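You operate a simulated robot arm through the tools that you are given. There is no shell and no other tool. Be economical: measure what you need, move in short steps, check, and stop when the job is done.

The job below is to be done with a simulated robot arm. You get a single attempt, and the scene is never put back.

TASK
Switch the scope off, uncouple the yellow probe and stand both its ends in the probe stand.
Fine: off before uncoupling; connector in the hole by the meter, probe in the narrow hole.
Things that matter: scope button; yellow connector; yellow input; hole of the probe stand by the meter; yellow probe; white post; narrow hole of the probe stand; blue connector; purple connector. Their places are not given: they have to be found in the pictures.

The check looks at the end state, three seconds after you hand in, the way a careful person would. Anything else that was tipped, shoved, dropped, spilled or broken makes it a failure.

THE ROBOT
A 7-joint arm with a two-finger parallel gripper, fixed in place. Base frame: the origin is at the foot of the arm, x ahead of it, y to its left, z up; the work surface is at about z = 0.754. Lengths are in m, angles in degrees, forces in N, time in s.
With the tool pointing down near the work surface it reaches from about 0.44 to 0.92 m from the base axis. Its first joint turns from -115.0 to 115.0 degrees. Payload 3.91 kg.
The tool frame sits at the grasp point between the pads (the TCP): z along the fingers, y along the line on which they close. The tips reach 0.03 m beyond it. The gripper opens to 0.11 m. The fingers are 0.02 m wide and 0.01 m thick; the gripper's body (0.048 by 0.112 m) begins 0.055 m behind the TCP.
Orientation is that of the tool frame in the base frame, as a unit quaternion [w, x, y, z]. With the fingers straight down and closing along the base's y, the tool's x points along the base's -x, its y along +y and its z along -z.

THE INTERFACE
- The arm moves only by the tool move_arm. Its argument "steps" is one flat list of numbers, 7 for each row, row after row: the turn, a rotation vector about the tool's x, y, z in units of 6 degrees (1.0 is 6 degrees), then the shift along the tool's x, y, z in units of 50 mm (1.0 is 50 mm), then the gripper command, from -1 (shut) to 1 (fully open), values between in proportion. In form: [ax, ay, az, tx, ty, tz, gripper, ax, ay, az, tx, ty, tz, gripper, ...]. A call has 1 to 20 rows; each row shifts and turns the commanded pose from where the row before left it, along the tool's axes as they then stand. A call with a number of a shift or a turn outside -1 to 1 is refused whole. Each row takes 0.2 s and may step no farther than 0.05 m and 8.6 degrees from the row before; otherwise, or with a gripper value out of range, the whole call is refused. A pose out of reach is approached as far as the arm can. The call stops where the force on the tool passes 90 N (or 10 N more than at its start, if that is more) or the arm is blocked; 0.2 s more then pass. Each finger travels about 0.153 m/s and halts on what it meets, pressing with about 31 N; the grip force reading is that of the motor and also rises with nothing between the fingers. The clock runs only during rows and for 0.2 s after the last one: add rows that do not move to give the fingers time. It gives the time, the measured TCP pose, the force on the tool (base axes), the opening and the grip force at its end, in the units of the frame above (readings bear some noise).
- Cameras (640 x 400 px; columns grow to the right, rows downward): "scene" is fixed at [0.0509, -0.6488, 1.5513]; the picture's right is [0.60, -0.80, 0.00], its down [-0.44, -0.33, -0.84] and it looks along [0.67, 0.50, -0.55] (base axes); focal length 340 px, centre (320, 200). "wrist" rides on the gripper at [0.072, 0.017, -0.103] in the tool frame; the picture's right is [-0.23, 0.97, 0.00], its down [-0.76, -0.18, -0.62] and it looks along [-0.61, -0.14, 0.78] (tool axes); focal length 222 px, centre (320, 200).
- grab_frame(camera): a new picture of that camera. The clock stands still meanwhile.
- raise_lower(by): slides the trunk up (or, below 0, down) by that many m; the arm rides with it, the base frame stays. It gives what a move gives, with no picture.
- pixel_to_xyz(camera, pixels): for up to 12 pixels [column, row] of the newest picture of that camera ("zoom" is the newest enlarged one), the place [x, y, z] in the base frame of the surface seen there, good to about 0.002 m. The clock stands still meanwhile.
- inspect(camera, box): a new picture of the part [left, top, right, bottom] of that camera's present view, enlarged. The clock stands still meanwhile.
- finish_job(): hands the job in; it is judged then, once.

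Keep the steps short. Do not move on a guess: measure, check each grasp and each placing, and mend mistakes. In all there are 80 turns and 54 pictures (those below and enlarged ones count). Leave the gripper open and the arm clear of the work at the hand-in unless told otherwise, and finish with a single line.

The tools are called as a command line: name --argument value ..., lists and objects as JSON in quotes. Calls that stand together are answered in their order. move_arm: Moves the arm, as the interface text tells. Its arguments: {"type":"object","properties":{"steps":{"type":"array","items":{"type":"number"}}},"required":["steps"]} The other tools are called the same way: raise_lower (by) slides the trunk up or down; grab_frame (camera) takes a picture; pixel_to_xyz (camera, pixels) gives the place of the surface under pixels of a picture; inspect (camera, box) takes an enlarged picture of a part of a camera's view; finish_job () hands the job in.

At the start:

```text
time_s: 0.0
tool_pos: [0.5862, -0.3161, 1.263]
tcp_rot: [0.0, 0.0, 1.0, 0.0]
ft_force: [0.1, -0.3, -0.2]
width: 0.1099
finger_force: 0.1
trunk travel left (down, up): [-0.725, 0.265]
```

scene: 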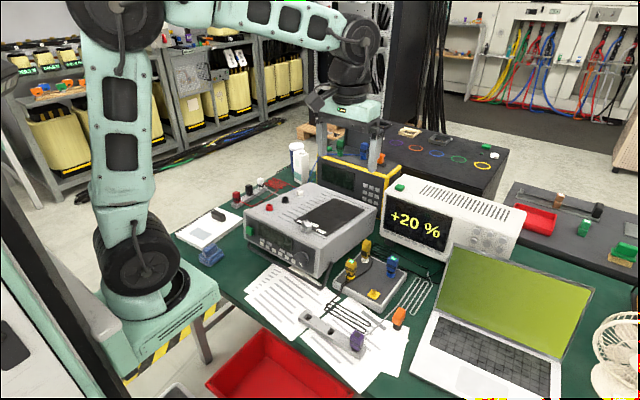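
wrist: 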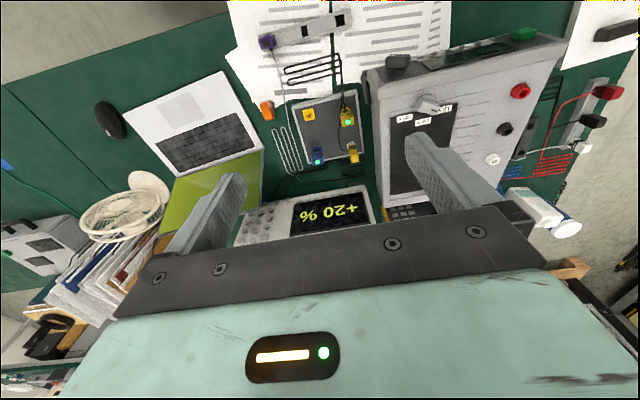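

I start by looking more closely at the centre of the bench in both views.

inspect --camera "scene" --box '[230, 170, 430, 380]'

inspect --camera "wrist" --box '[240, 0, 480, 180]'

inspect --camera "scene" --box '[310, 230, 420, 310]'

```text
1.90 times, centred on (330, 275) of scene
```

zoom: 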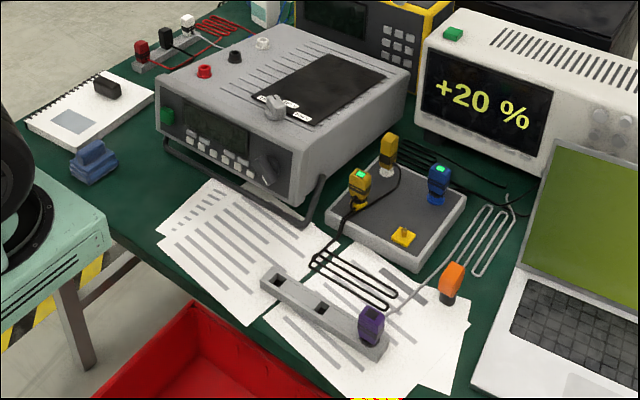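

```text
2.22 times, centred on (360, 90) of wrist
```

zoom: 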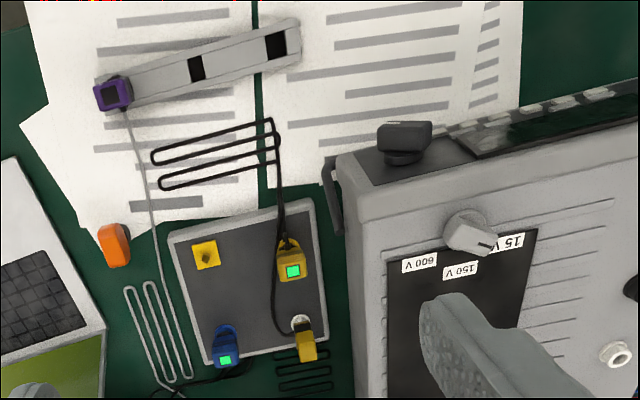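

```text
5.00 times, centred on (365, 270) of scene
```

zoom: 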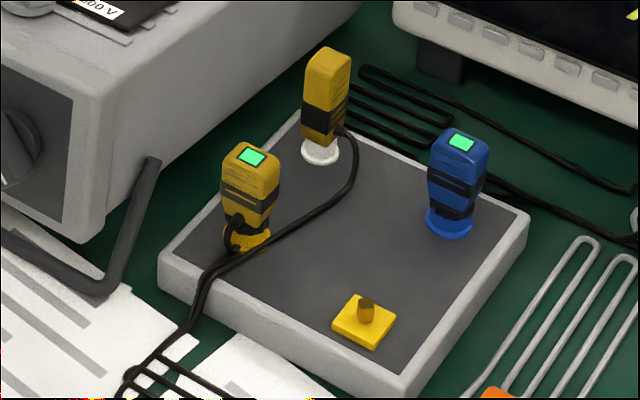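

I get positions of the main items: green tops, yellow plate, stand ends, purple connector, and the display unit's green button.

pixel_to_xyz --camera "zoom" --pixels '[[252, 157], [240, 245], [325, 62], [320, 152], [462, 142], [450, 225], [365, 305], [360, 330], [180, 270], [400, 375], [525, 225], [295, 125]]'

inspect --camera "scene" --box '[300, 295, 420, 375]'

inspect --camera "scene" --box '[370, 165, 530, 265]'

```text
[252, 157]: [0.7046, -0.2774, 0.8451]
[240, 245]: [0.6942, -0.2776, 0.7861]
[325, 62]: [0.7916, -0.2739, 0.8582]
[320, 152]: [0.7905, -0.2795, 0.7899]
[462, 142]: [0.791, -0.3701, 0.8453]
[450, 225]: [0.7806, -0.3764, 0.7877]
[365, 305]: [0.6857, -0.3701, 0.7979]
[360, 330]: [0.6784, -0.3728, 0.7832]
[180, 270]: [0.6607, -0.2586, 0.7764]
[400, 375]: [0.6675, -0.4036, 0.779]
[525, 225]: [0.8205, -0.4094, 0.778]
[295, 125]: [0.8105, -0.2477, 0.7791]
```

```text
5.00 times, centred on (360, 335) of scene
```

zoom: 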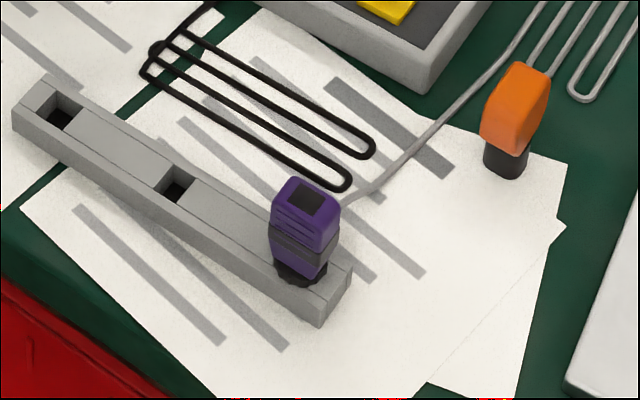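

```text
4.00 times, centred on (450, 215) of scene
```

zoom: 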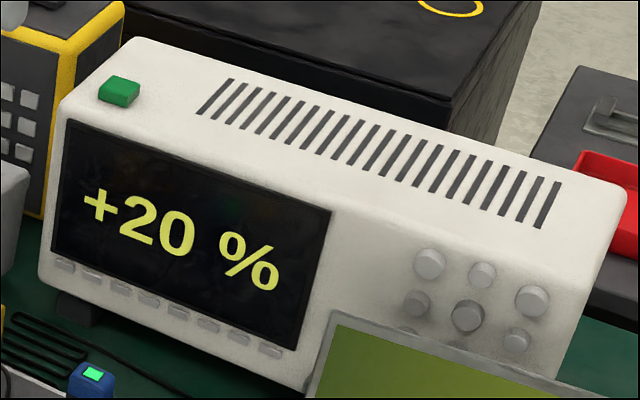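

The white instrument with "+20 %" and a green top button is the scope. I measure its button and the stand.

pixel_to_xyz --camera "zoom" --pixels '[[120, 85], [105, 92], [130, 100], [122, 78], [90, 105], [150, 90]]'

inspect --camera "scene" --box '[295, 300, 375, 350]'

```text
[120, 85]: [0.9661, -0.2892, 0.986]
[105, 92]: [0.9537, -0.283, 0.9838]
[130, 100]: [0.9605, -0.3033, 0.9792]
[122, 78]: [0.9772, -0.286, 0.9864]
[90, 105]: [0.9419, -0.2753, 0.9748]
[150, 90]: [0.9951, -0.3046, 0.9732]
```

```text
8.00 times, centred on (335, 325) of scene
```

zoom: 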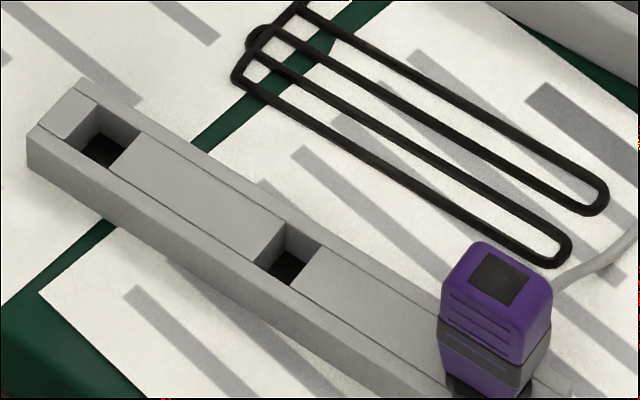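

Measuring both holes' edges.

pixel_to_xyz --camera "zoom" --pixels '[[98, 103], [142, 134], [66, 144], [110, 174], [286, 232], [322, 246], [252, 263], [287, 285], [30, 135], [80, 82], [500, 280], [400, 340]]'

```text
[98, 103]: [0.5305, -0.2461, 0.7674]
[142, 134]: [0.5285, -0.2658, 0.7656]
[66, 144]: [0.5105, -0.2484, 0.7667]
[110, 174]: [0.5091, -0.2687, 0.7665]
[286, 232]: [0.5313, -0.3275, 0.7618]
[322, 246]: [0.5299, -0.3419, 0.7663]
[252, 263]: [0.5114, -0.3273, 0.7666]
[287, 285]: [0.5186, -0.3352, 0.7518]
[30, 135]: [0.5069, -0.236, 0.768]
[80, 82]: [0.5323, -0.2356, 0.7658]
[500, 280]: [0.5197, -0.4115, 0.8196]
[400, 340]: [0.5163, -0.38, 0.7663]
```

Plan for the button: shut the gripper, tilt the tool 30° outward (the button is about 1.0 m out), and hover behind and above it first.

move_arm --steps '[0, -1, 0, 0, 0, 0, -1, 0, -1, 0, 0, 0, 0, -1, 0, -1, 0, 0, 0, 0, -1, 0, -1, 0, 0, 0, 0, -1, 0, -1, 0, 0, 0, 0, -1, 0, 0, 0, -0.476, 0.068, 0.745, -1, 0, 0, 0, -0.476, 0.068, 0.745, -1, 0, 0, 0, -0.476, 0.068, 0.745, -1, 0, 0, 0, -0.476, 0.068, 0.745, -1, 0, 0, 0, -0.476, 0.068, 0.745, -1, 0, 0, 0, -0.476, 0.068, 0.745, -1, 0, 0, 0, -0.476, 0.068, 0.745, -1, 0, 0, 0, -0.476, 0.068, 0.745, -1, 0, 0, 0, 0, 0, 0, -1, 0, 0, 0, 0, 0, 0, -1]'

grab_frame --camera "wrist"

grab_frame --camera "scene"

```text
time_s: 3.2
tool_pos: [0.8988, -0.2915, 1.0975]
tcp_rot: [0.259, 0.001, 0.966, 0.0]
ft_force: [-0.1, 0.4, 0.1]
width: 0.0
finger_force: 30.8
trunk travel left (down, up): [-0.725, 0.265]
```

```text
45 pictures are left
```

wrist: 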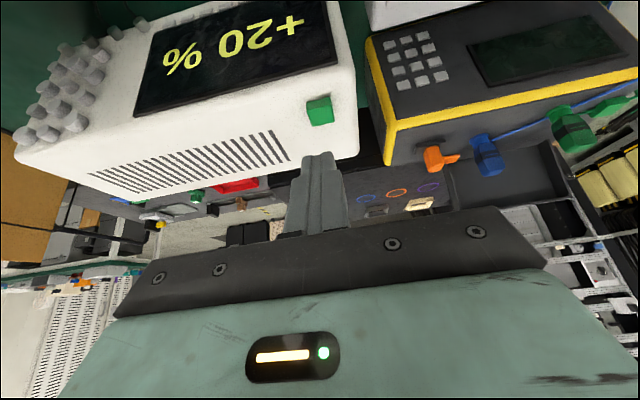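

```text
44 pictures are left
```

scene: 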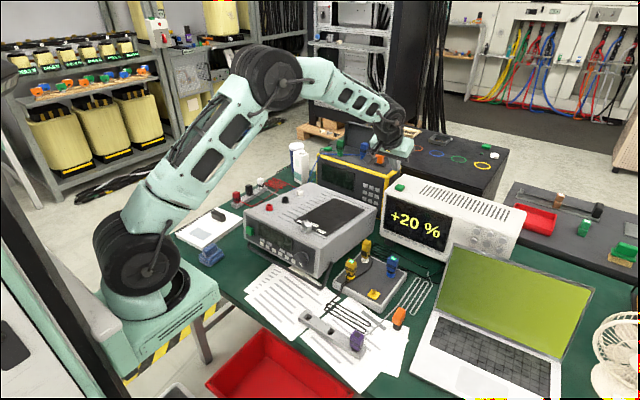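

Reached well. I measure the button in the wrist picture (about 319,110).

pixel_to_xyz --camera "wrist" --pixels '[[319, 110], [310, 103], [328, 100], [313, 122], [331, 120], [290, 130]]'

```text
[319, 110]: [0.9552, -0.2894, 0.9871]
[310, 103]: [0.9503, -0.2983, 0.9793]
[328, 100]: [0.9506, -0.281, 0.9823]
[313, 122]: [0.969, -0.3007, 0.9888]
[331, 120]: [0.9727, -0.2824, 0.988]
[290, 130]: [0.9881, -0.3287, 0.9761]
```

Button centre ≈ (0.963, −0.290, 0.987). I move the tip to about 17 mm above it.

move_arm --steps '[0, 0, 0, -0.127, 0.01, 0.554, -1, 0, 0, 0, -0.127, 0.01, 0.554, -1, 0, 0, 0, -0.127, 0.01, 0.554, -1, 0, 0, 0, 0, 0, 0, -1]'

inspect --camera "scene" --box '[360, 130, 440, 210]'

```text
time_s: 4.2
tool_pos: [0.9576, -0.2879, 1.0352]
tcp_rot: [0.258, 0.001, 0.966, 0.0]
ft_force: [-0.1, 0.4, -1.2]
width: 0.0
finger_force: 30.6
trunk travel left (down, up): [-0.725, 0.265]
```

```text
5.00 times, centred on (400, 170) of scene
```

zoom: 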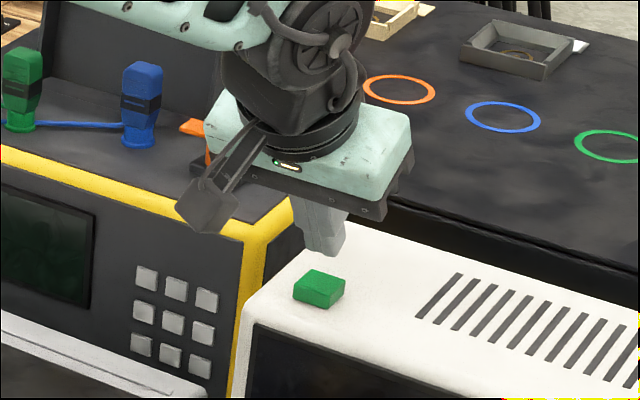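

Tip is above the button. Go down 14 mm, then small pressing steps.

move_arm --steps '[0, 0, 0, 0.07, 0, 0.121, -1, 0, 0, 0, 0.07, 0, 0.121, -1, 0, 0, 0, 0.03, 0, 0.052, -1]'

```text
time_s: 5.0
tool_pos: [0.9582, -0.2874, 1.019]
tcp_rot: [0.259, 0.0, 0.966, 0.0]
ft_force: [0.9, -0.1, 0.1]
width: 0.0001
finger_force: 31.2
trunk travel left (down, up): [-0.725, 0.265]
```

Not yet in contact; press 2 mm at a time.

move_arm --steps '[0, 0, 0, 0.02, 0, 0.035, -1, 0, 0, 0, 0.02, 0, 0.035, -1]'

inspect --camera "scene" --box '[330, 170, 450, 290]'

```text
time_s: 5.6
tool_pos: [0.9579, -0.2885, 1.0147]
tcp_rot: [0.259, 0.001, 0.966, 0.0]
ft_force: [-1.1, -1.1, 2.2]
width: 0.0
finger_force: 31.4
trunk travel left (down, up): [-0.725, 0.265]
```

```text
3.33 times, centred on (390, 230) of scene
```

zoom: 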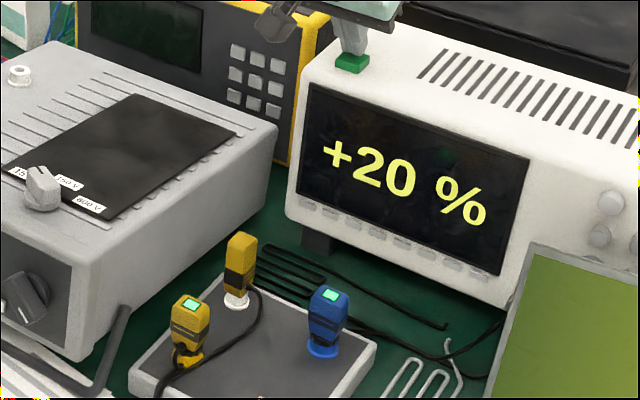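

Contact has begun (about 2 N). I press on in 1.5 mm steps.

move_arm --steps '[0, 0, 0, 0.015, 0, 0.026, -1, 0, 0, 0, 0.015, 0, 0.026, -1]'

inspect --camera "scene" --box '[330, 170, 450, 290]'

```text
time_s: 6.2
tool_pos: [0.9582, -0.2878, 1.0141]
tcp_rot: [0.26, 0.0, 0.966, 0.0]
ft_force: [-0.9, -1.0, 6.1]
width: 0.0
finger_force: 30.8
trunk travel left (down, up): [-0.725, 0.265]
```

```text
3.33 times, centred on (390, 230) of scene
```

zoom: 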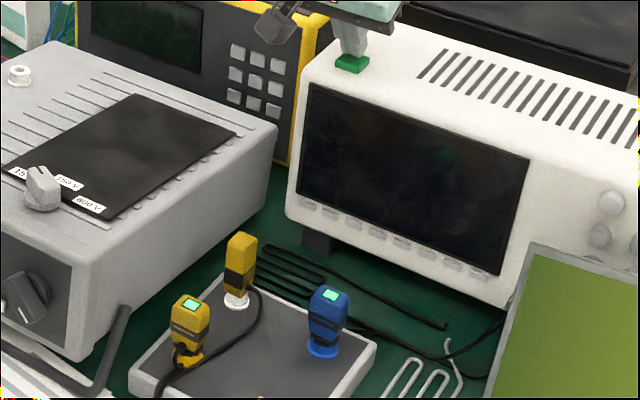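

The display went dark: scope off. Retract up, then back, and straighten the tool over the coupling block with the gripper half open.

move_arm --steps '[0, 0, 0, -0.4, 0, -0.69, -1, 0, 0, 0, 0.568, -0.105, -0.605, -1, 0, 0, 0, 0.568, -0.105, -0.605, -1, 0, 0, 0, 0.568, -0.105, -0.605, -1, 0, 0, 0, 0.568, -0.105, -0.605, -1, 0, 0, 0, 0.568, -0.105, -0.605, -1, 0, 0, 0, 0.568, -0.105, -0.605, -1, 0, 0, 0, 0.568, -0.105, -0.605, -1, 0, 0, 0, 0.568, -0.105, -0.605, -1, 0, 1, 0, 0, 0, 0, -0.1, 0, 1, 0, 0, 0, 0, -0.1, 0, 1, 0, 0, 0, 0, -0.1, 0, 1, 0, 0, 0, 0, -0.1, 0, 1, 0, 0, 0, 0, -0.1, 0, 0, 0, 0, 0, 0, -0.1]'

grab_frame --camera "wrist"

inspect --camera "scene" --box '[330, 170, 450, 290]'

```text
time_s: 9.4
tool_pos: [0.6405, -0.3299, 1.1478]
tcp_rot: [-0.001, 0.0, 1.0, 0.0]
ft_force: [0.1, -1.0, 0.2]
width: 0.0497
finger_force: 0.1
trunk travel left (down, up): [-0.725, 0.265]
```

```text
40 pictures are left
```

wrist: 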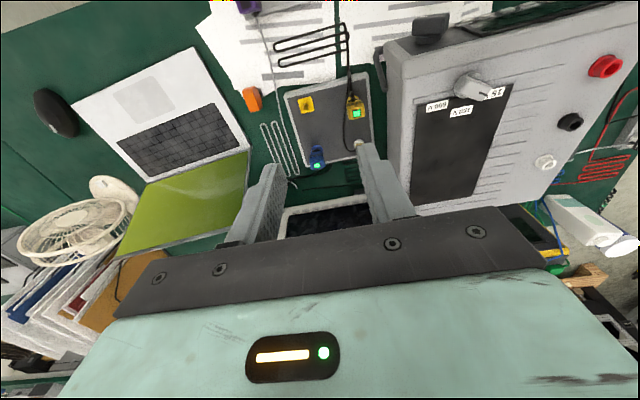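

```text
3.33 times, centred on (390, 230) of scene
```

zoom: 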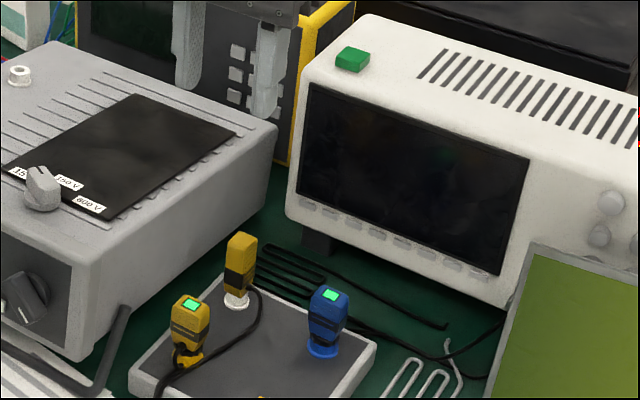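

Now a closer look at the connectors from this vantage.

inspect --camera "wrist" --box '[280, 70, 400, 190]'

inspect --camera "scene" --box '[335, 230, 385, 290]'

```text
3.33 times, centred on (340, 130) of wrist
```

zoom: 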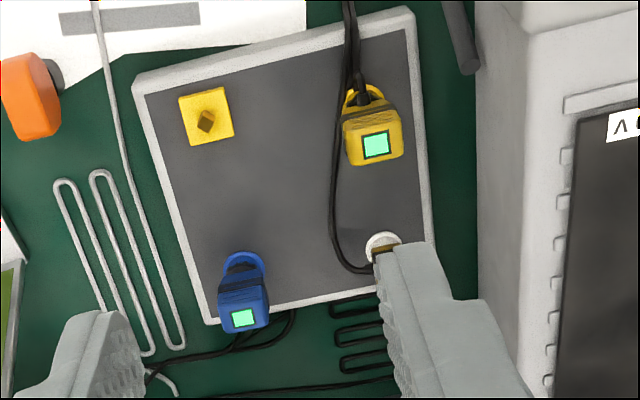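

```text
6.67 times, centred on (360, 260) of scene
```

zoom: 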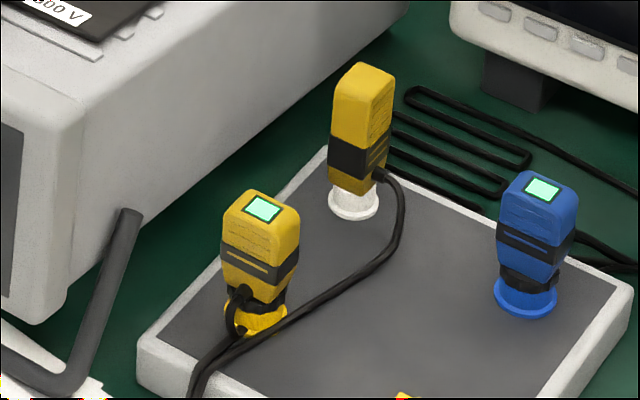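

Measuring the yellow connector's top corners and body, and the probe, in this scene zoom.

pixel_to_xyz --camera "zoom" --pixels '[[225, 212], [250, 192], [297, 208], [275, 232], [264, 209], [338, 85], [357, 66], [392, 74], [375, 96], [350, 160], [260, 265], [285, 265]]'

```text
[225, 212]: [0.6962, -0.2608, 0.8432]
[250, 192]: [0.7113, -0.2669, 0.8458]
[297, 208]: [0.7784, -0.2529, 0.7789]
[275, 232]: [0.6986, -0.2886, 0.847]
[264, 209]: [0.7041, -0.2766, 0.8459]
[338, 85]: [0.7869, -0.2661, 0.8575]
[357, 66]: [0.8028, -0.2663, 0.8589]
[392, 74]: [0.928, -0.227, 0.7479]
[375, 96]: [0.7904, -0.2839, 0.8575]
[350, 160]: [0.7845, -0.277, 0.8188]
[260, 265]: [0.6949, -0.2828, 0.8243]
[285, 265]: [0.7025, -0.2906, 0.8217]
```

I check clearance to the meter's side and top edge next to the connector, plus cable exits.

pixel_to_xyz --camera "zoom" --pixels '[[120, 180], [45, 300], [80, 150], [200, 130], [105, 100], [330, 60], [240, 295], [380, 175], [400, 215], [130, 215], [255, 350], [350, 240]]'

grab_frame --camera "scene"

```text
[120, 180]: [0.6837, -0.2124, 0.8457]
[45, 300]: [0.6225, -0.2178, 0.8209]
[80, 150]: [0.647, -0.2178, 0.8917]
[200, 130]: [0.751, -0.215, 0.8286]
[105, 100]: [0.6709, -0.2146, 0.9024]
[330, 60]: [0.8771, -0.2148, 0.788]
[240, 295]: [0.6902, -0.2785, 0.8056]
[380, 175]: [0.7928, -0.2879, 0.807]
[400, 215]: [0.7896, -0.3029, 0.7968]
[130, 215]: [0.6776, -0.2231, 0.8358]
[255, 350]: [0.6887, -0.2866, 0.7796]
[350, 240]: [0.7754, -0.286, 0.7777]
```

```text
36 pictures are left
```

scene: 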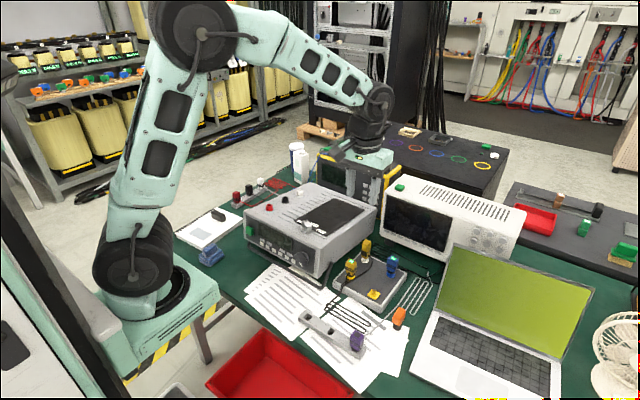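

Meter side wall is at y ≈ −0.215, connector centre ≈ (0.705, −0.2765), turned about 2.5° clockwise. Closing along y leaves about 6 mm to the meter for the gripper body. I go above it at z 0.93.

move_arm --steps '[0, 0, 0, -0.215, 0.178, 0.727, -0.1, 0, 0, 0, -0.215, 0.178, 0.727, -0.1, 0, 0, 0, -0.215, 0.178, 0.727, -0.1, 0, 0, 0, -0.215, 0.178, 0.727, -0.1, 0, 0, 0, -0.215, 0.178, 0.727, -0.1, 0, 0, 0, -0.215, 0.178, 0.727, -0.1, 0, 0, 0.42, 0, 0, 0, -0.1, 0, 0, 0, 0, 0, 0, -0.1]'

grab_frame --camera "wrist"

inspect --camera "scene" --box '[320, 200, 400, 300]'

```text
time_s: 11.2
tool_pos: [0.7058, -0.2759, 0.9304]
tcp_rot: [0.0, 0.022, 1.0, 0.0]
ft_force: [-0.4, -0.3, 0.1]
width: 0.0494
finger_force: 0.1
trunk travel left (down, up): [-0.725, 0.265]
```

```text
35 pictures are left
```

wrist: 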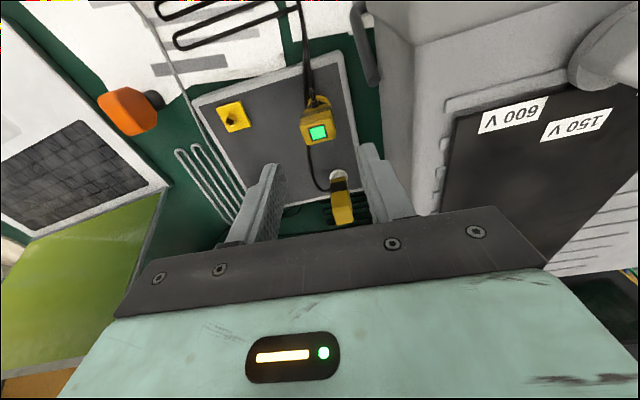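

```text
4.00 times, centred on (360, 250) of scene
```

zoom: 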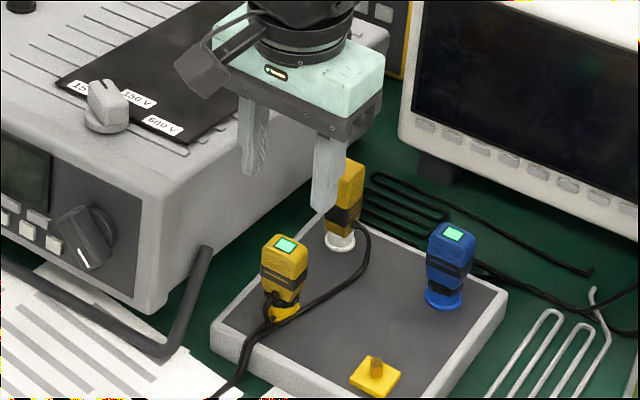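

Aligned. The camera box on the gripper could come near the meter's top knob, so I measure the knob and the meter edge before descending, and refine the connector.

pixel_to_xyz --camera "zoom" --pixels '[[105, 85], [108, 125], [190, 150], [205, 65], [200, 85], [268, 245], [278, 234], [308, 243], [299, 258], [285, 245], [270, 290], [285, 275]]'

pixel_to_xyz --camera "wrist" --pixels '[[304, 116], [331, 110], [335, 140], [309, 144], [319, 132], [440, 110], [400, 100]]'

```text
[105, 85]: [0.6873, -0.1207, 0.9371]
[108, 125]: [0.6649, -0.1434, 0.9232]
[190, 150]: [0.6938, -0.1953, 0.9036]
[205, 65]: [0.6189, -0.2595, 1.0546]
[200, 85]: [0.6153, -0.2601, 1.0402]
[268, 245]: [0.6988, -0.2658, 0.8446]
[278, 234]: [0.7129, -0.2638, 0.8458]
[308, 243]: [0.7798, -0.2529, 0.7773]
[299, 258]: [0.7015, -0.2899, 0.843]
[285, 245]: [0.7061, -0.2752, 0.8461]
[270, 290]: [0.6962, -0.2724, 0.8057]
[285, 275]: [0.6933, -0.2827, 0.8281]
```

```text
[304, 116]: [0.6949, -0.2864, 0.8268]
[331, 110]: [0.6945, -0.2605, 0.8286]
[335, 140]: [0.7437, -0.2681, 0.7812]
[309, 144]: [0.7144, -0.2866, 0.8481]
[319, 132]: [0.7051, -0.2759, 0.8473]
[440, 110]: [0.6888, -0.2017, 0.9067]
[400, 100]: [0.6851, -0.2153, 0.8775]
```

Clear. Descend 90 mm to TCP z ≈ 0.840 around the connector.

move_arm --steps '[0, 0, 0, 0, 0, 0.6, -0.1, 0, 0, 0, 0, 0, 0.6, -0.1, 0, 0, 0, 0, 0, 0.6, -0.1, 0, 0, 0, 0, 0, 0, -0.1]'

inspect --camera "scene" --box '[320, 200, 400, 300]'

```text
time_s: 12.2
tool_pos: [0.7068, -0.277, 0.8377]
tcp_rot: [0.001, 0.022, 1.0, 0.0]
ft_force: [-0.4, -0.5, 0.2]
width: 0.0495
finger_force: 0.1
trunk travel left (down, up): [-0.725, 0.265]
```

```text
4.00 times, centred on (360, 250) of scene
```

zoom: 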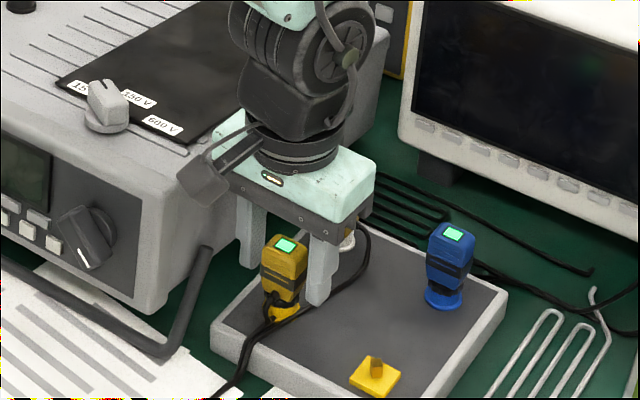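

Fingers straddle the connector. Close.

move_arm --steps '[0, 0, 0, 0, 0, 0, -1, 0, 0, 0, 0, 0, 0, -1, 0, 0, 0, 0, 0, 0, -1]'

```text
time_s: 13.0
tool_pos: [0.7061, -0.2785, 0.8386]
tcp_rot: [0.0, 0.022, 1.0, 0.0]
ft_force: [-0.3, -0.1, 0.2]
width: 0.0293
finger_force: 30.7
trunk travel left (down, up): [-0.725, 0.265]
```

Held, 29 mm wide. Lift 4 mm gently and read the force to see whether it is locked.

move_arm --steps '[0, 0, 0, 0, 0, -0.04, -1, 0, 0, 0, 0, 0, -0.04, -1]'

inspect --camera "scene" --box '[320, 230, 400, 300]'

```text
time_s: 13.6
tool_pos: [0.7068, -0.2769, 0.8431]
tcp_rot: [0.0, 0.022, 1.0, 0.0]
ft_force: [-0.8, 0.0, -0.5]
width: 0.029
finger_force: 30.7
trunk travel left (down, up): [-0.725, 0.265]
```

```text
5.71 times, centred on (360, 265) of scene
```

zoom: 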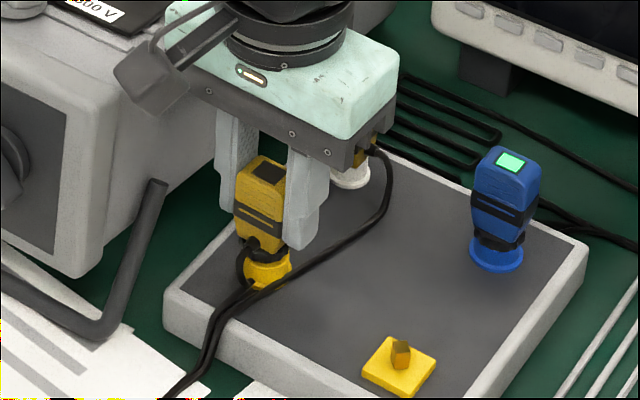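

Its light went dark and it rises freely. Lift 120 mm and look at its underside/foot.

move_arm --steps '[0, 0, 0, 0, 0, -0.4, -1, 0, 0, 0, 0, 0, -0.6, -1, 0, 0, 0, 0, 0, -0.7, -1, 0, 0, 0, 0, 0, -0.7, -1, 0, 0, 0, 0, 0, 0, -1]'

inspect --camera "scene" --box '[310, 180, 400, 300]'

grab_frame --camera "wrist"

```text
time_s: 14.8
tool_pos: [0.7076, -0.2747, 0.9654]
tcp_rot: [0.0, 0.022, 1.0, 0.0]
ft_force: [-0.1, -0.5, -1.2]
width: 0.0292
finger_force: 30.8
trunk travel left (down, up): [-0.725, 0.265]
```

```text
3.33 times, centred on (355, 240) of scene
```

zoom: 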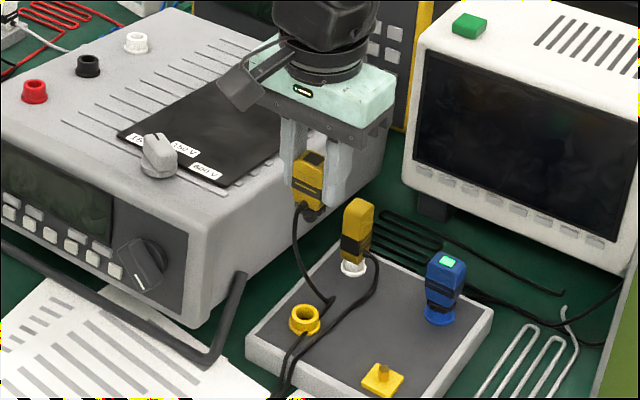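

```text
30 pictures are left
```

wrist: 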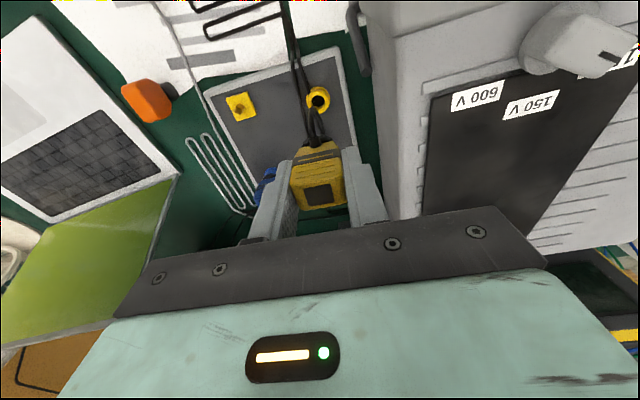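

Connector hangs in the gripper, cable intact. Inspect it close up for the foot position.

inspect --camera "scene" --box '[380, 215, 420, 255]'

inspect --camera "scene" --box '[380, 210, 420, 235]'

```text
10.00 times, centred on (400, 235) of scene
```

zoom: 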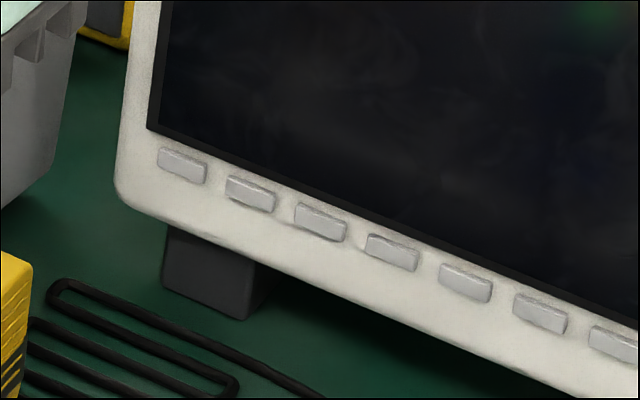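

```text
16.00 times, centred on (400, 222) of scene
```

zoom: 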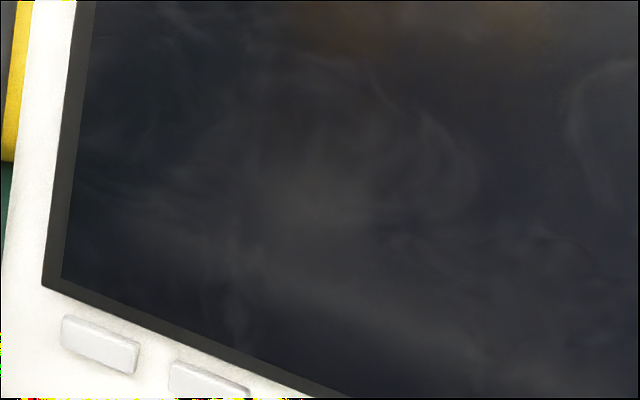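

Wrong crop. I move level to above the hole by the meter (0.520, −0.257), undoing the small yaw, then inspect there.

move_arm --steps '[0, 0, -0.37, 0, 0, 0, -1, 0, 0, 0, 0.75, 0.072, 0, -1, 0, 0, 0, 0.75, 0.072, 0, -1, 0, 0, 0, 0.75, 0.072, 0, -1, 0, 0, 0, 0.75, 0.072, 0, -1, 0, 0, 0, 0.75, 0.072, 0, -1, 0, 0, 0, 0, 0, 0.8, -1, 0, 0, 0, 0, 0, 0.6, -1, 0, 0, 0, 0, 0, 0, -1]'

inspect --camera "scene" --box '[280, 240, 380, 360]'

```text
time_s: 16.8
tool_pos: [0.5158, -0.2567, 0.8966]
tcp_rot: [0.0, 0.003, 1.0, 0.0]
ft_force: [-0.1, 0.7, -0.9]
width: 0.0292
finger_force: 30.6
trunk travel left (down, up): [-0.725, 0.265]
```

```text
3.33 times, centred on (330, 300) of scene
```

zoom: 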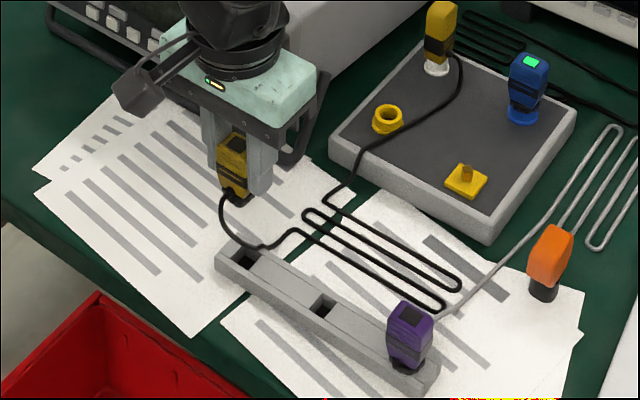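

The cable comes near the hole. Close-up of the hole and the connector's foot.

inspect --camera "scene" --box '[330, 270, 390, 330]'

inspect --camera "scene" --box '[285, 275, 335, 330]'

grab_frame --camera "wrist"

```text
6.67 times, centred on (360, 300) of scene
```

zoom: 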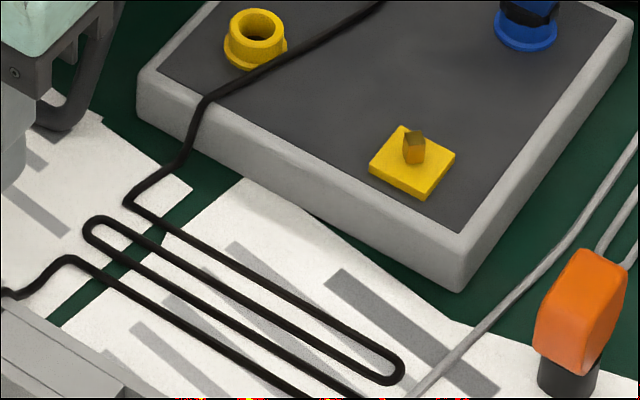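

```text
7.27 times, centred on (310, 302) of scene
```

zoom: 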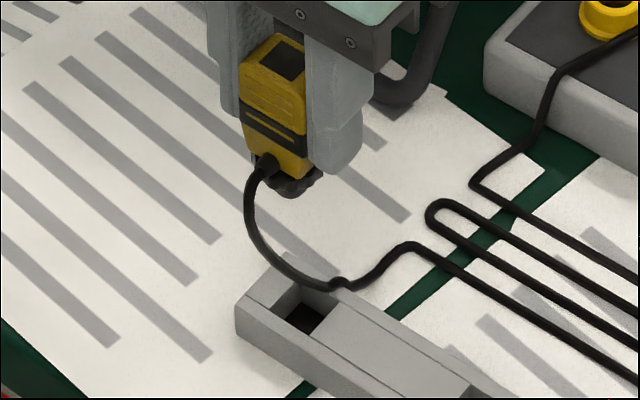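

```text
24 pictures are left
```

wrist: 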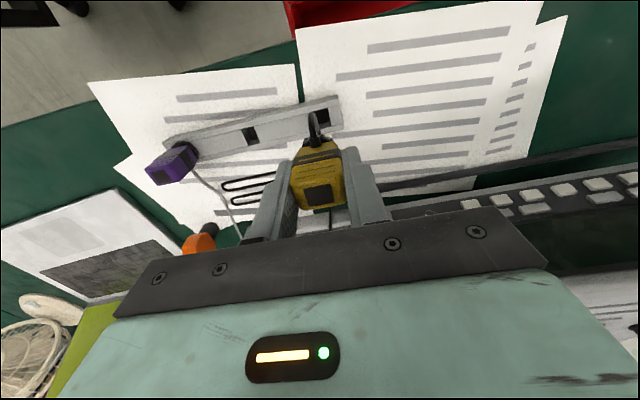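

Measuring foot, body and hole corners in this zoom.

pixel_to_xyz --camera "zoom" --pixels '[[293, 191], [312, 180], [280, 180], [265, 100], [240, 70], [302, 90], [275, 60], [300, 283], [248, 301], [285, 321], [330, 300], [300, 322]]'

```text
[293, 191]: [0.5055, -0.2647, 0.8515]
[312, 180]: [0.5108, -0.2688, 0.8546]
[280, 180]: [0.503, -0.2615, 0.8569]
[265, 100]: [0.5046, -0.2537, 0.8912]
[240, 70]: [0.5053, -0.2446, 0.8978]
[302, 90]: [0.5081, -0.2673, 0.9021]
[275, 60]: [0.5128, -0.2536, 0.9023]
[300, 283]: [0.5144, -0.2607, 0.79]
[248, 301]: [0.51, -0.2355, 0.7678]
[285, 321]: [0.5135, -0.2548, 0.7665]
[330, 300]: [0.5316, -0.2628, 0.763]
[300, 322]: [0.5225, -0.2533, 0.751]
```

Connector centre ≈ TCP; hole centre ≈ (0.520, −0.257). Shift +4 mm in x and lower to foot ~10 mm above the stand.

move_arm --steps '[0, 0, 0, -0.084, 0, 0.3, -1, 0, 0, 0, 0, 0, 0.6, -1, 0, 0, 0, 0, 0, 0.55, -1, 0, 0, 0, 0, 0, 0, -1]'

inspect --camera "scene" --box '[285, 290, 345, 330]'

```text
time_s: 17.8
tool_pos: [0.5205, -0.2579, 0.8216]
tcp_rot: [0.0, 0.003, 1.0, 0.0]
ft_force: [0.2, 0.1, -0.1]
width: 0.0292
finger_force: 31.4
trunk travel left (down, up): [-0.725, 0.265]
```

```text
10.00 times, centred on (315, 310) of scene
```

zoom: 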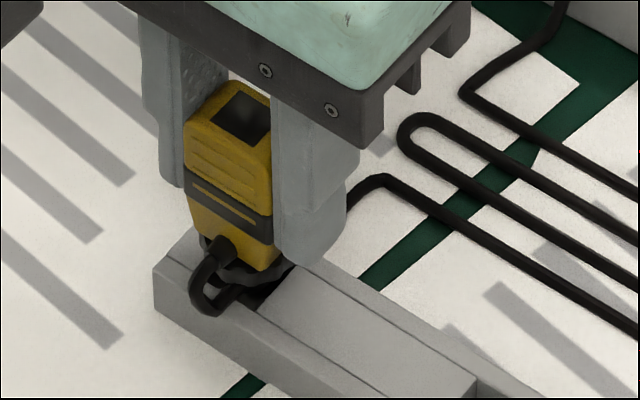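

The cable loops back under the foot here, so it could be pinched. I'll raise 60 mm and turn the connector 180° so the cable leaves on the side of its slack (like the purple one).

move_arm --steps '[0, 0, 0, 0, 0, -0.6, -1, 0, 0, 0, 0, 0, -0.6, -1, 0, 0, 1, 0, 0, 0, -1, 0, 0, 1, 0, 0, 0, -1, 0, 0, 1, 0, 0, 0, -1, 0, 0, 1, 0, 0, 0, -1, 0, 0, 1, 0, 0, 0, -1, 0, 0, 1, 0, 0, 0, -1, 0, 0, 1, 0, 0, 0, -1, 0, 0, 1, 0, 0, 0, -1, 0, 0, 1, 0, 0, 0, -1, 0, 0, 1, 0, 0, 0, -1, 0, 0, 1, 0, 0, 0, -1, 0, 0, 1, 0, 0, 0, -1, 0, 0, 1, 0, 0, 0, -1, 0, 0, 1, 0, 0, 0, -1, 0, 0, 1, 0, 0, 0, -1]'

inspect --camera "scene" --box '[270, 240, 370, 330]'

```text
time_s: 21.4
tool_pos: [0.5219, -0.2567, 0.8811]
tcp_rot: [0.0, 0.709, 0.705, 0.0]
ft_force: [1.1, 0.4, 0.3]
width: 0.0
finger_force: 31.1
trunk travel left (down, up): [-0.725, 0.265]
```

```text
4.44 times, centred on (320, 285) of scene
```

zoom: 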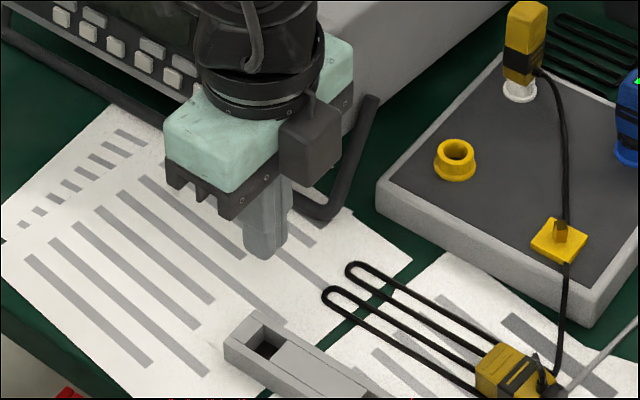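

The connector was pulled from the grip (the cable wound up) and now lies beyond the stand. I look at the whole scene before anything else.

inspect --camera "scene" --box '[290, 230, 430, 370]'

inspect --camera "scene" --box '[340, 300, 400, 350]'

```text
2.86 times, centred on (360, 300) of scene
```

zoom: 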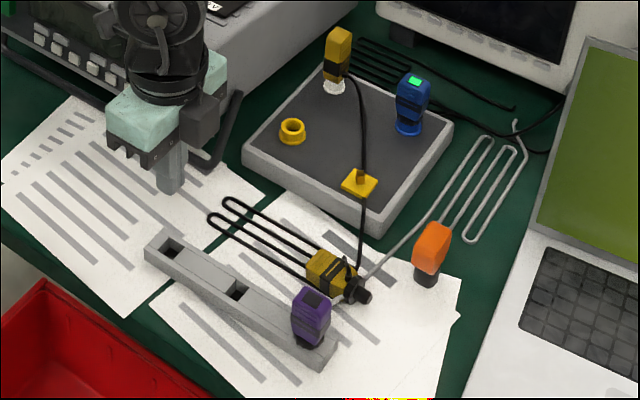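

```text
8.00 times, centred on (370, 325) of scene
```

zoom: 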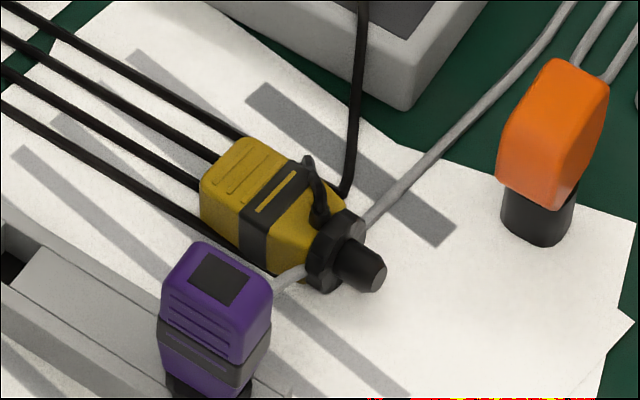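

It lies on its side, plug (thin black pin) pointing about −y, cable face up; nothing else seems displaced. I measure its body.

pixel_to_xyz --camera "zoom" --pixels '[[238, 145], [205, 185], [275, 172], [285, 215], [225, 225], [320, 200], [340, 225], [372, 272], [365, 250], [308, 165], [280, 285], [245, 195]]'

pixel_to_xyz --camera "zoom" --pixels '[[215, 275], [345, 180], [330, 150], [300, 255], [210, 160], [265, 180]]'

```text
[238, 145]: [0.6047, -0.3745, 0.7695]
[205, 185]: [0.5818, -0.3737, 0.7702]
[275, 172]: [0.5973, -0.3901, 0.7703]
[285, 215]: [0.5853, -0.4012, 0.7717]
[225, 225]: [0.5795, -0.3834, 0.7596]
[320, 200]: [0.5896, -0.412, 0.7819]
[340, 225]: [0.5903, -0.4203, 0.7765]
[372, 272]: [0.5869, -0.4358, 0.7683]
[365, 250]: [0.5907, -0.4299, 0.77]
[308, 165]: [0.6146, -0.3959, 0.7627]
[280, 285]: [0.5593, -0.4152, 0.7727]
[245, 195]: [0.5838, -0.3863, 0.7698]
```

```text
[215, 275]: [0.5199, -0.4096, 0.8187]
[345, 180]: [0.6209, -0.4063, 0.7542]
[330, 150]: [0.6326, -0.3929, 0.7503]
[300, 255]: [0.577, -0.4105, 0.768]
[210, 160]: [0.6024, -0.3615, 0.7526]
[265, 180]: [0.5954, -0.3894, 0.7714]
```

Plan: regrasp it lying, with the tool tilted 42° (fingers pointing down and toward −y) on the cap, then turn 90° about the closing axis so the plug points down with the tool at 48° on the other side—this keeps the hand clear of the purple connector and table. First: open, rise, go above it, yaw 5° and tilt.

move_arm --steps '[0, 0, 0, 0, 0, -0.33, -0.2, 0, 0, 0, -0.49, 0.507, -0.33, 0, 0, 0, 0, -0.49, 0.507, -0.33, 0, 0, 0, 0, -0.49, 0.507, 0, 0, 0, 0, 0.85, 0, 0, 0, 0, 0, -1, 0, 0, 0, 0, 0, 0, -1, 0, 0, 0, 0, 0, 0, -1, 0, 0, 0, 0, 0, 0, -1, 0, 0, 0, 0, 0, 0, -1, 0, 0, 0, 0, 0, 0, -1, 0, 0, 0, 0, 0, 0, -1, 0, 0, 0, 0, 0, 0, 0, 0, 0, 0, 0, 0]'

grab_frame --camera "scene"

grab_frame --camera "wrist"

```text
time_s: 24.2
tool_pos: [0.5977, -0.3308, 0.9309]
tcp_rot: [0.242, 0.691, 0.627, -0.266]
ft_force: [-0.1, 0.2, 0.0]
width: 0.0552
finger_force: 0.2
trunk travel left (down, up): [-0.725, 0.265]
```

```text
19 pictures are left
```

scene: 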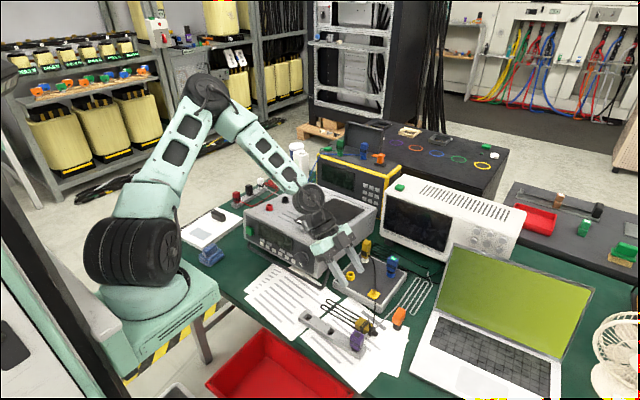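

```text
18 pictures are left
```

wrist: 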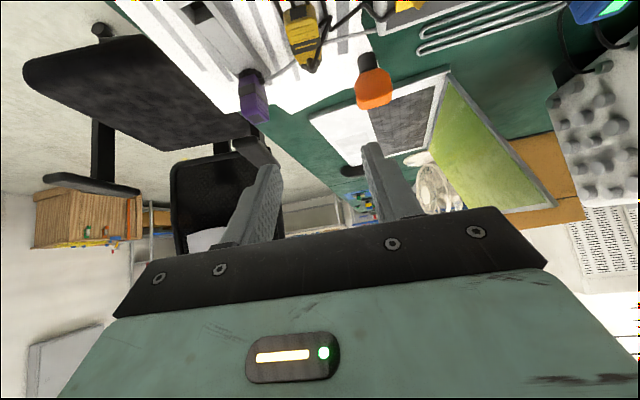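

The wrist would come near the meter's corner at 42°, so I reduce the tilt to 30°. I also re-measure the connector in this wrist view.

pixel_to_xyz --camera "wrist" --pixels '[[287, 10], [313, 8], [290, 30], [318, 26], [302, 28], [312, 68], [300, 50], [308, 55], [254, 95], [325, 20]]'

move_arm --steps '[0, 1, 0, 0, 0, 0, 0, 0, 1, 0, 0, 0, 0, 0, 0, 0, 0, 0, 0, 0, 0]'

```text
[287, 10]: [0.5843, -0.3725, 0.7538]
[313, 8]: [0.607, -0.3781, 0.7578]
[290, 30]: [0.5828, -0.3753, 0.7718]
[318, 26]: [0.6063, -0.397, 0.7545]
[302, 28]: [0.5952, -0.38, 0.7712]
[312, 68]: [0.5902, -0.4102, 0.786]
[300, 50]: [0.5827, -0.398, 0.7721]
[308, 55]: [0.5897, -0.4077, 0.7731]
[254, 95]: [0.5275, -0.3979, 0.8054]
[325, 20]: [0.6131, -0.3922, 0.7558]
```

```text
time_s: 25.0
tool_pos: [0.5985, -0.3316, 0.9308]
tcp_rot: [0.175, 0.714, 0.65, -0.191]
ft_force: [0.3, 0.3, -0.1]
width: 0.055
finger_force: 0.1
trunk travel left (down, up): [-0.725, 0.265]
```

Connector still at centre x ≈ 0.594. Go down to a pre-grasp 50 mm back from it.

move_arm --steps '[0, 0, 0, 0.22, 0, 0.628, 0, 0, 0, 0, 0.22, 0, 0.628, 0, 0, 0, 0, 0.22, 0, 0.628, 0, 0, 0, 0, 0, 0, 0, 0]'

inspect --camera "scene" --box '[280, 200, 420, 360]'

```text
time_s: 25.7
tool_pos: [0.5986, -0.3438, 0.8648]
tcp_rot: [0.179, 0.715, 0.65, -0.186]
ft_force: [-36.4, 21.5, 80.3]
width: 0.0551
finger_force: 0.1
trunk travel left (down, up): [-0.725, 0.265]
stopped in row 3: the force on the tool passed its limit (the readings are from after the stop); the commanded pose is now the measured one
```

```text
2.50 times, centred on (350, 280) of scene
```

zoom: 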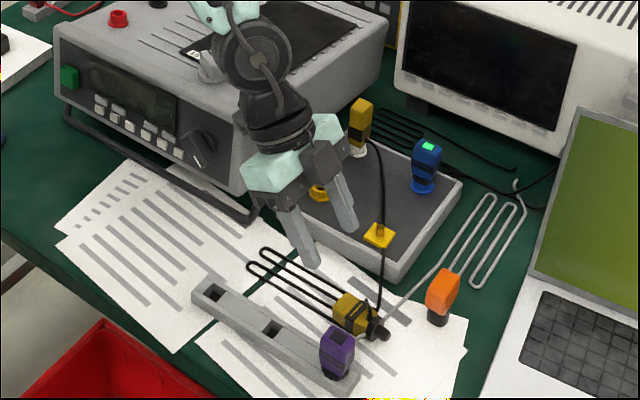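

The gripper's camera box touched the meter's top corner (88 N upward); I back off up at once, then shift −y so the camera stays clear, and check whether the meter moved.

move_arm --steps '[0, 0, 0, -0.45, 0, -0.78, 0, 0, 0, 0, -0.555, 0.02, 0.32, 0, 0, 0, 0, 0, 0, 0, 0]'

grab_frame --camera "scene"

```text
time_s: 26.5
tool_pos: [0.5988, -0.3798, 0.9052]
tcp_rot: [0.178, 0.716, 0.649, -0.187]
ft_force: [0.6, -0.6, 0.5]
width: 0.055
finger_force: 0.0
trunk travel left (down, up): [-0.725, 0.265]
```

```text
16 pictures are left
```

scene: 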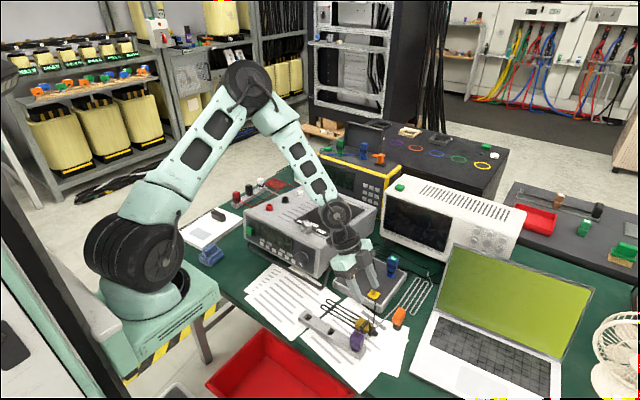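

Checking the meter's side position against earlier readings (earlier: [330,257] → 0.684,−0.212,0.846; [318.7,275] → 0.6225,−0.218,0.821), and the connector.

pixel_to_xyz --camera "scene" --pixels '[[330, 257], [318.7, 275], [327.7, 245], [342, 249.5], [304, 262], [281, 265], [358, 325]]'

```text
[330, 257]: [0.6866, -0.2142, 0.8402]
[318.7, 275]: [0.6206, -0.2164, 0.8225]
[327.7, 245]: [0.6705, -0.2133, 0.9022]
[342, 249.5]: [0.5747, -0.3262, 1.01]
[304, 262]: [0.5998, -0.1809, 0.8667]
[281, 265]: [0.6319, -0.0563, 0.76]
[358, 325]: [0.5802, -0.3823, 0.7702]
```

Meter is unmoved. Descend vertically at this y, in two small rows.

move_arm --steps '[0, 0, 0, 0.356, -0.041, 0.603, 0, 0, 0, 0, 0.356, -0.041, 0.603, 0, 0, 0, 0, 0, 0, 0, 0]'

inspect --camera "scene" --box '[310, 240, 410, 350]'

```text
time_s: 27.3
tool_pos: [0.5942, -0.3777, 0.8355]
tcp_rot: [0.178, 0.717, 0.648, -0.187]
ft_force: [-0.2, 0.1, -0.1]
width: 0.0548
finger_force: 0.1
trunk travel left (down, up): [-0.725, 0.265]
```

```text
3.64 times, centred on (360, 295) of scene
```

zoom: 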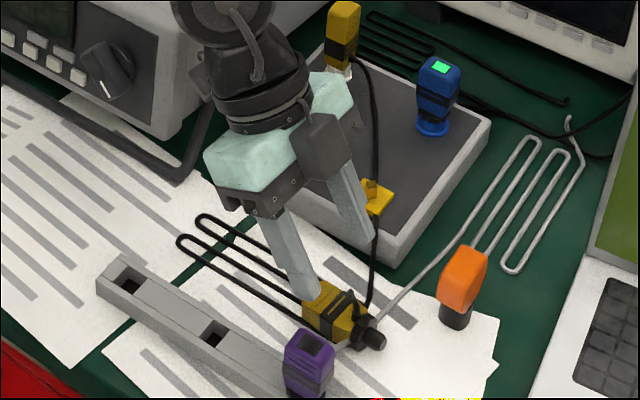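

Straddling well, camera clear of the meter. Last 45 mm down.

move_arm --steps '[0, 0, 0, 0.228, 0, 0.394, 0, 0, 0, 0, 0.228, 0, 0.394, 0, 0, 0, 0, 0, 0, 0, 0]'

```text
time_s: 28.1
tool_pos: [0.595, -0.3771, 0.7885]
tcp_rot: [0.178, 0.717, 0.648, -0.187]
ft_force: [0.0, 0.4, -0.6]
width: 0.055
finger_force: 0.0
trunk travel left (down, up): [-0.725, 0.265]
```

No contact with the table. Close.

move_arm --steps '[0, 0, 0, 0, 0, 0, -1, 0, 0, 0, 0, 0, 0, -1, 0, 0, 0, 0, 0, 0, -1]'

inspect --camera "scene" --box '[330, 280, 400, 345]'

```text
time_s: 28.9
tool_pos: [0.5945, -0.3772, 0.7883]
tcp_rot: [0.179, 0.716, 0.649, -0.186]
ft_force: [-0.5, -0.1, -0.1]
width: 0.0287
finger_force: 31.2
trunk travel left (down, up): [-0.725, 0.265]
```

```text
6.15 times, centred on (365, 312) of scene
```

zoom: 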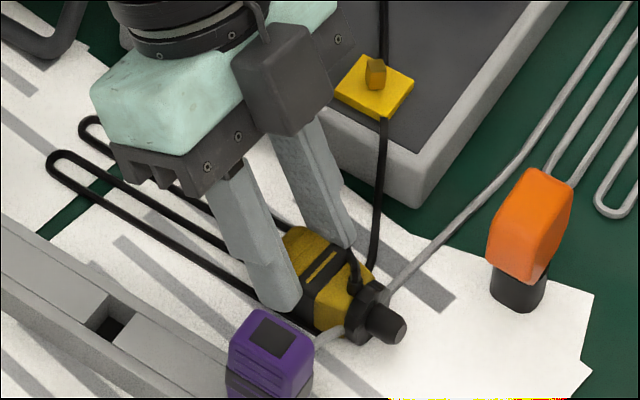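

Firm grip on the cap (28.7 mm). Lift 80 mm slowly, straight up.

move_arm --steps '[0, 0, 0, -0.15, 0, -0.26, -1, 0, 0, 0, -0.25, 0, -0.43, -1, 0, 0, 0, -0.4, 0, -0.69, -1, 0, 0, 0, 0, 0, 0, -1]'

```text
time_s: 29.9
tool_pos: [0.5951, -0.3767, 0.8684]
tcp_rot: [0.178, 0.716, 0.649, -0.187]
ft_force: [-0.3, -0.1, -0.9]
width: 0.0284
finger_force: 31.2
trunk travel left (down, up): [-0.725, 0.265]
```

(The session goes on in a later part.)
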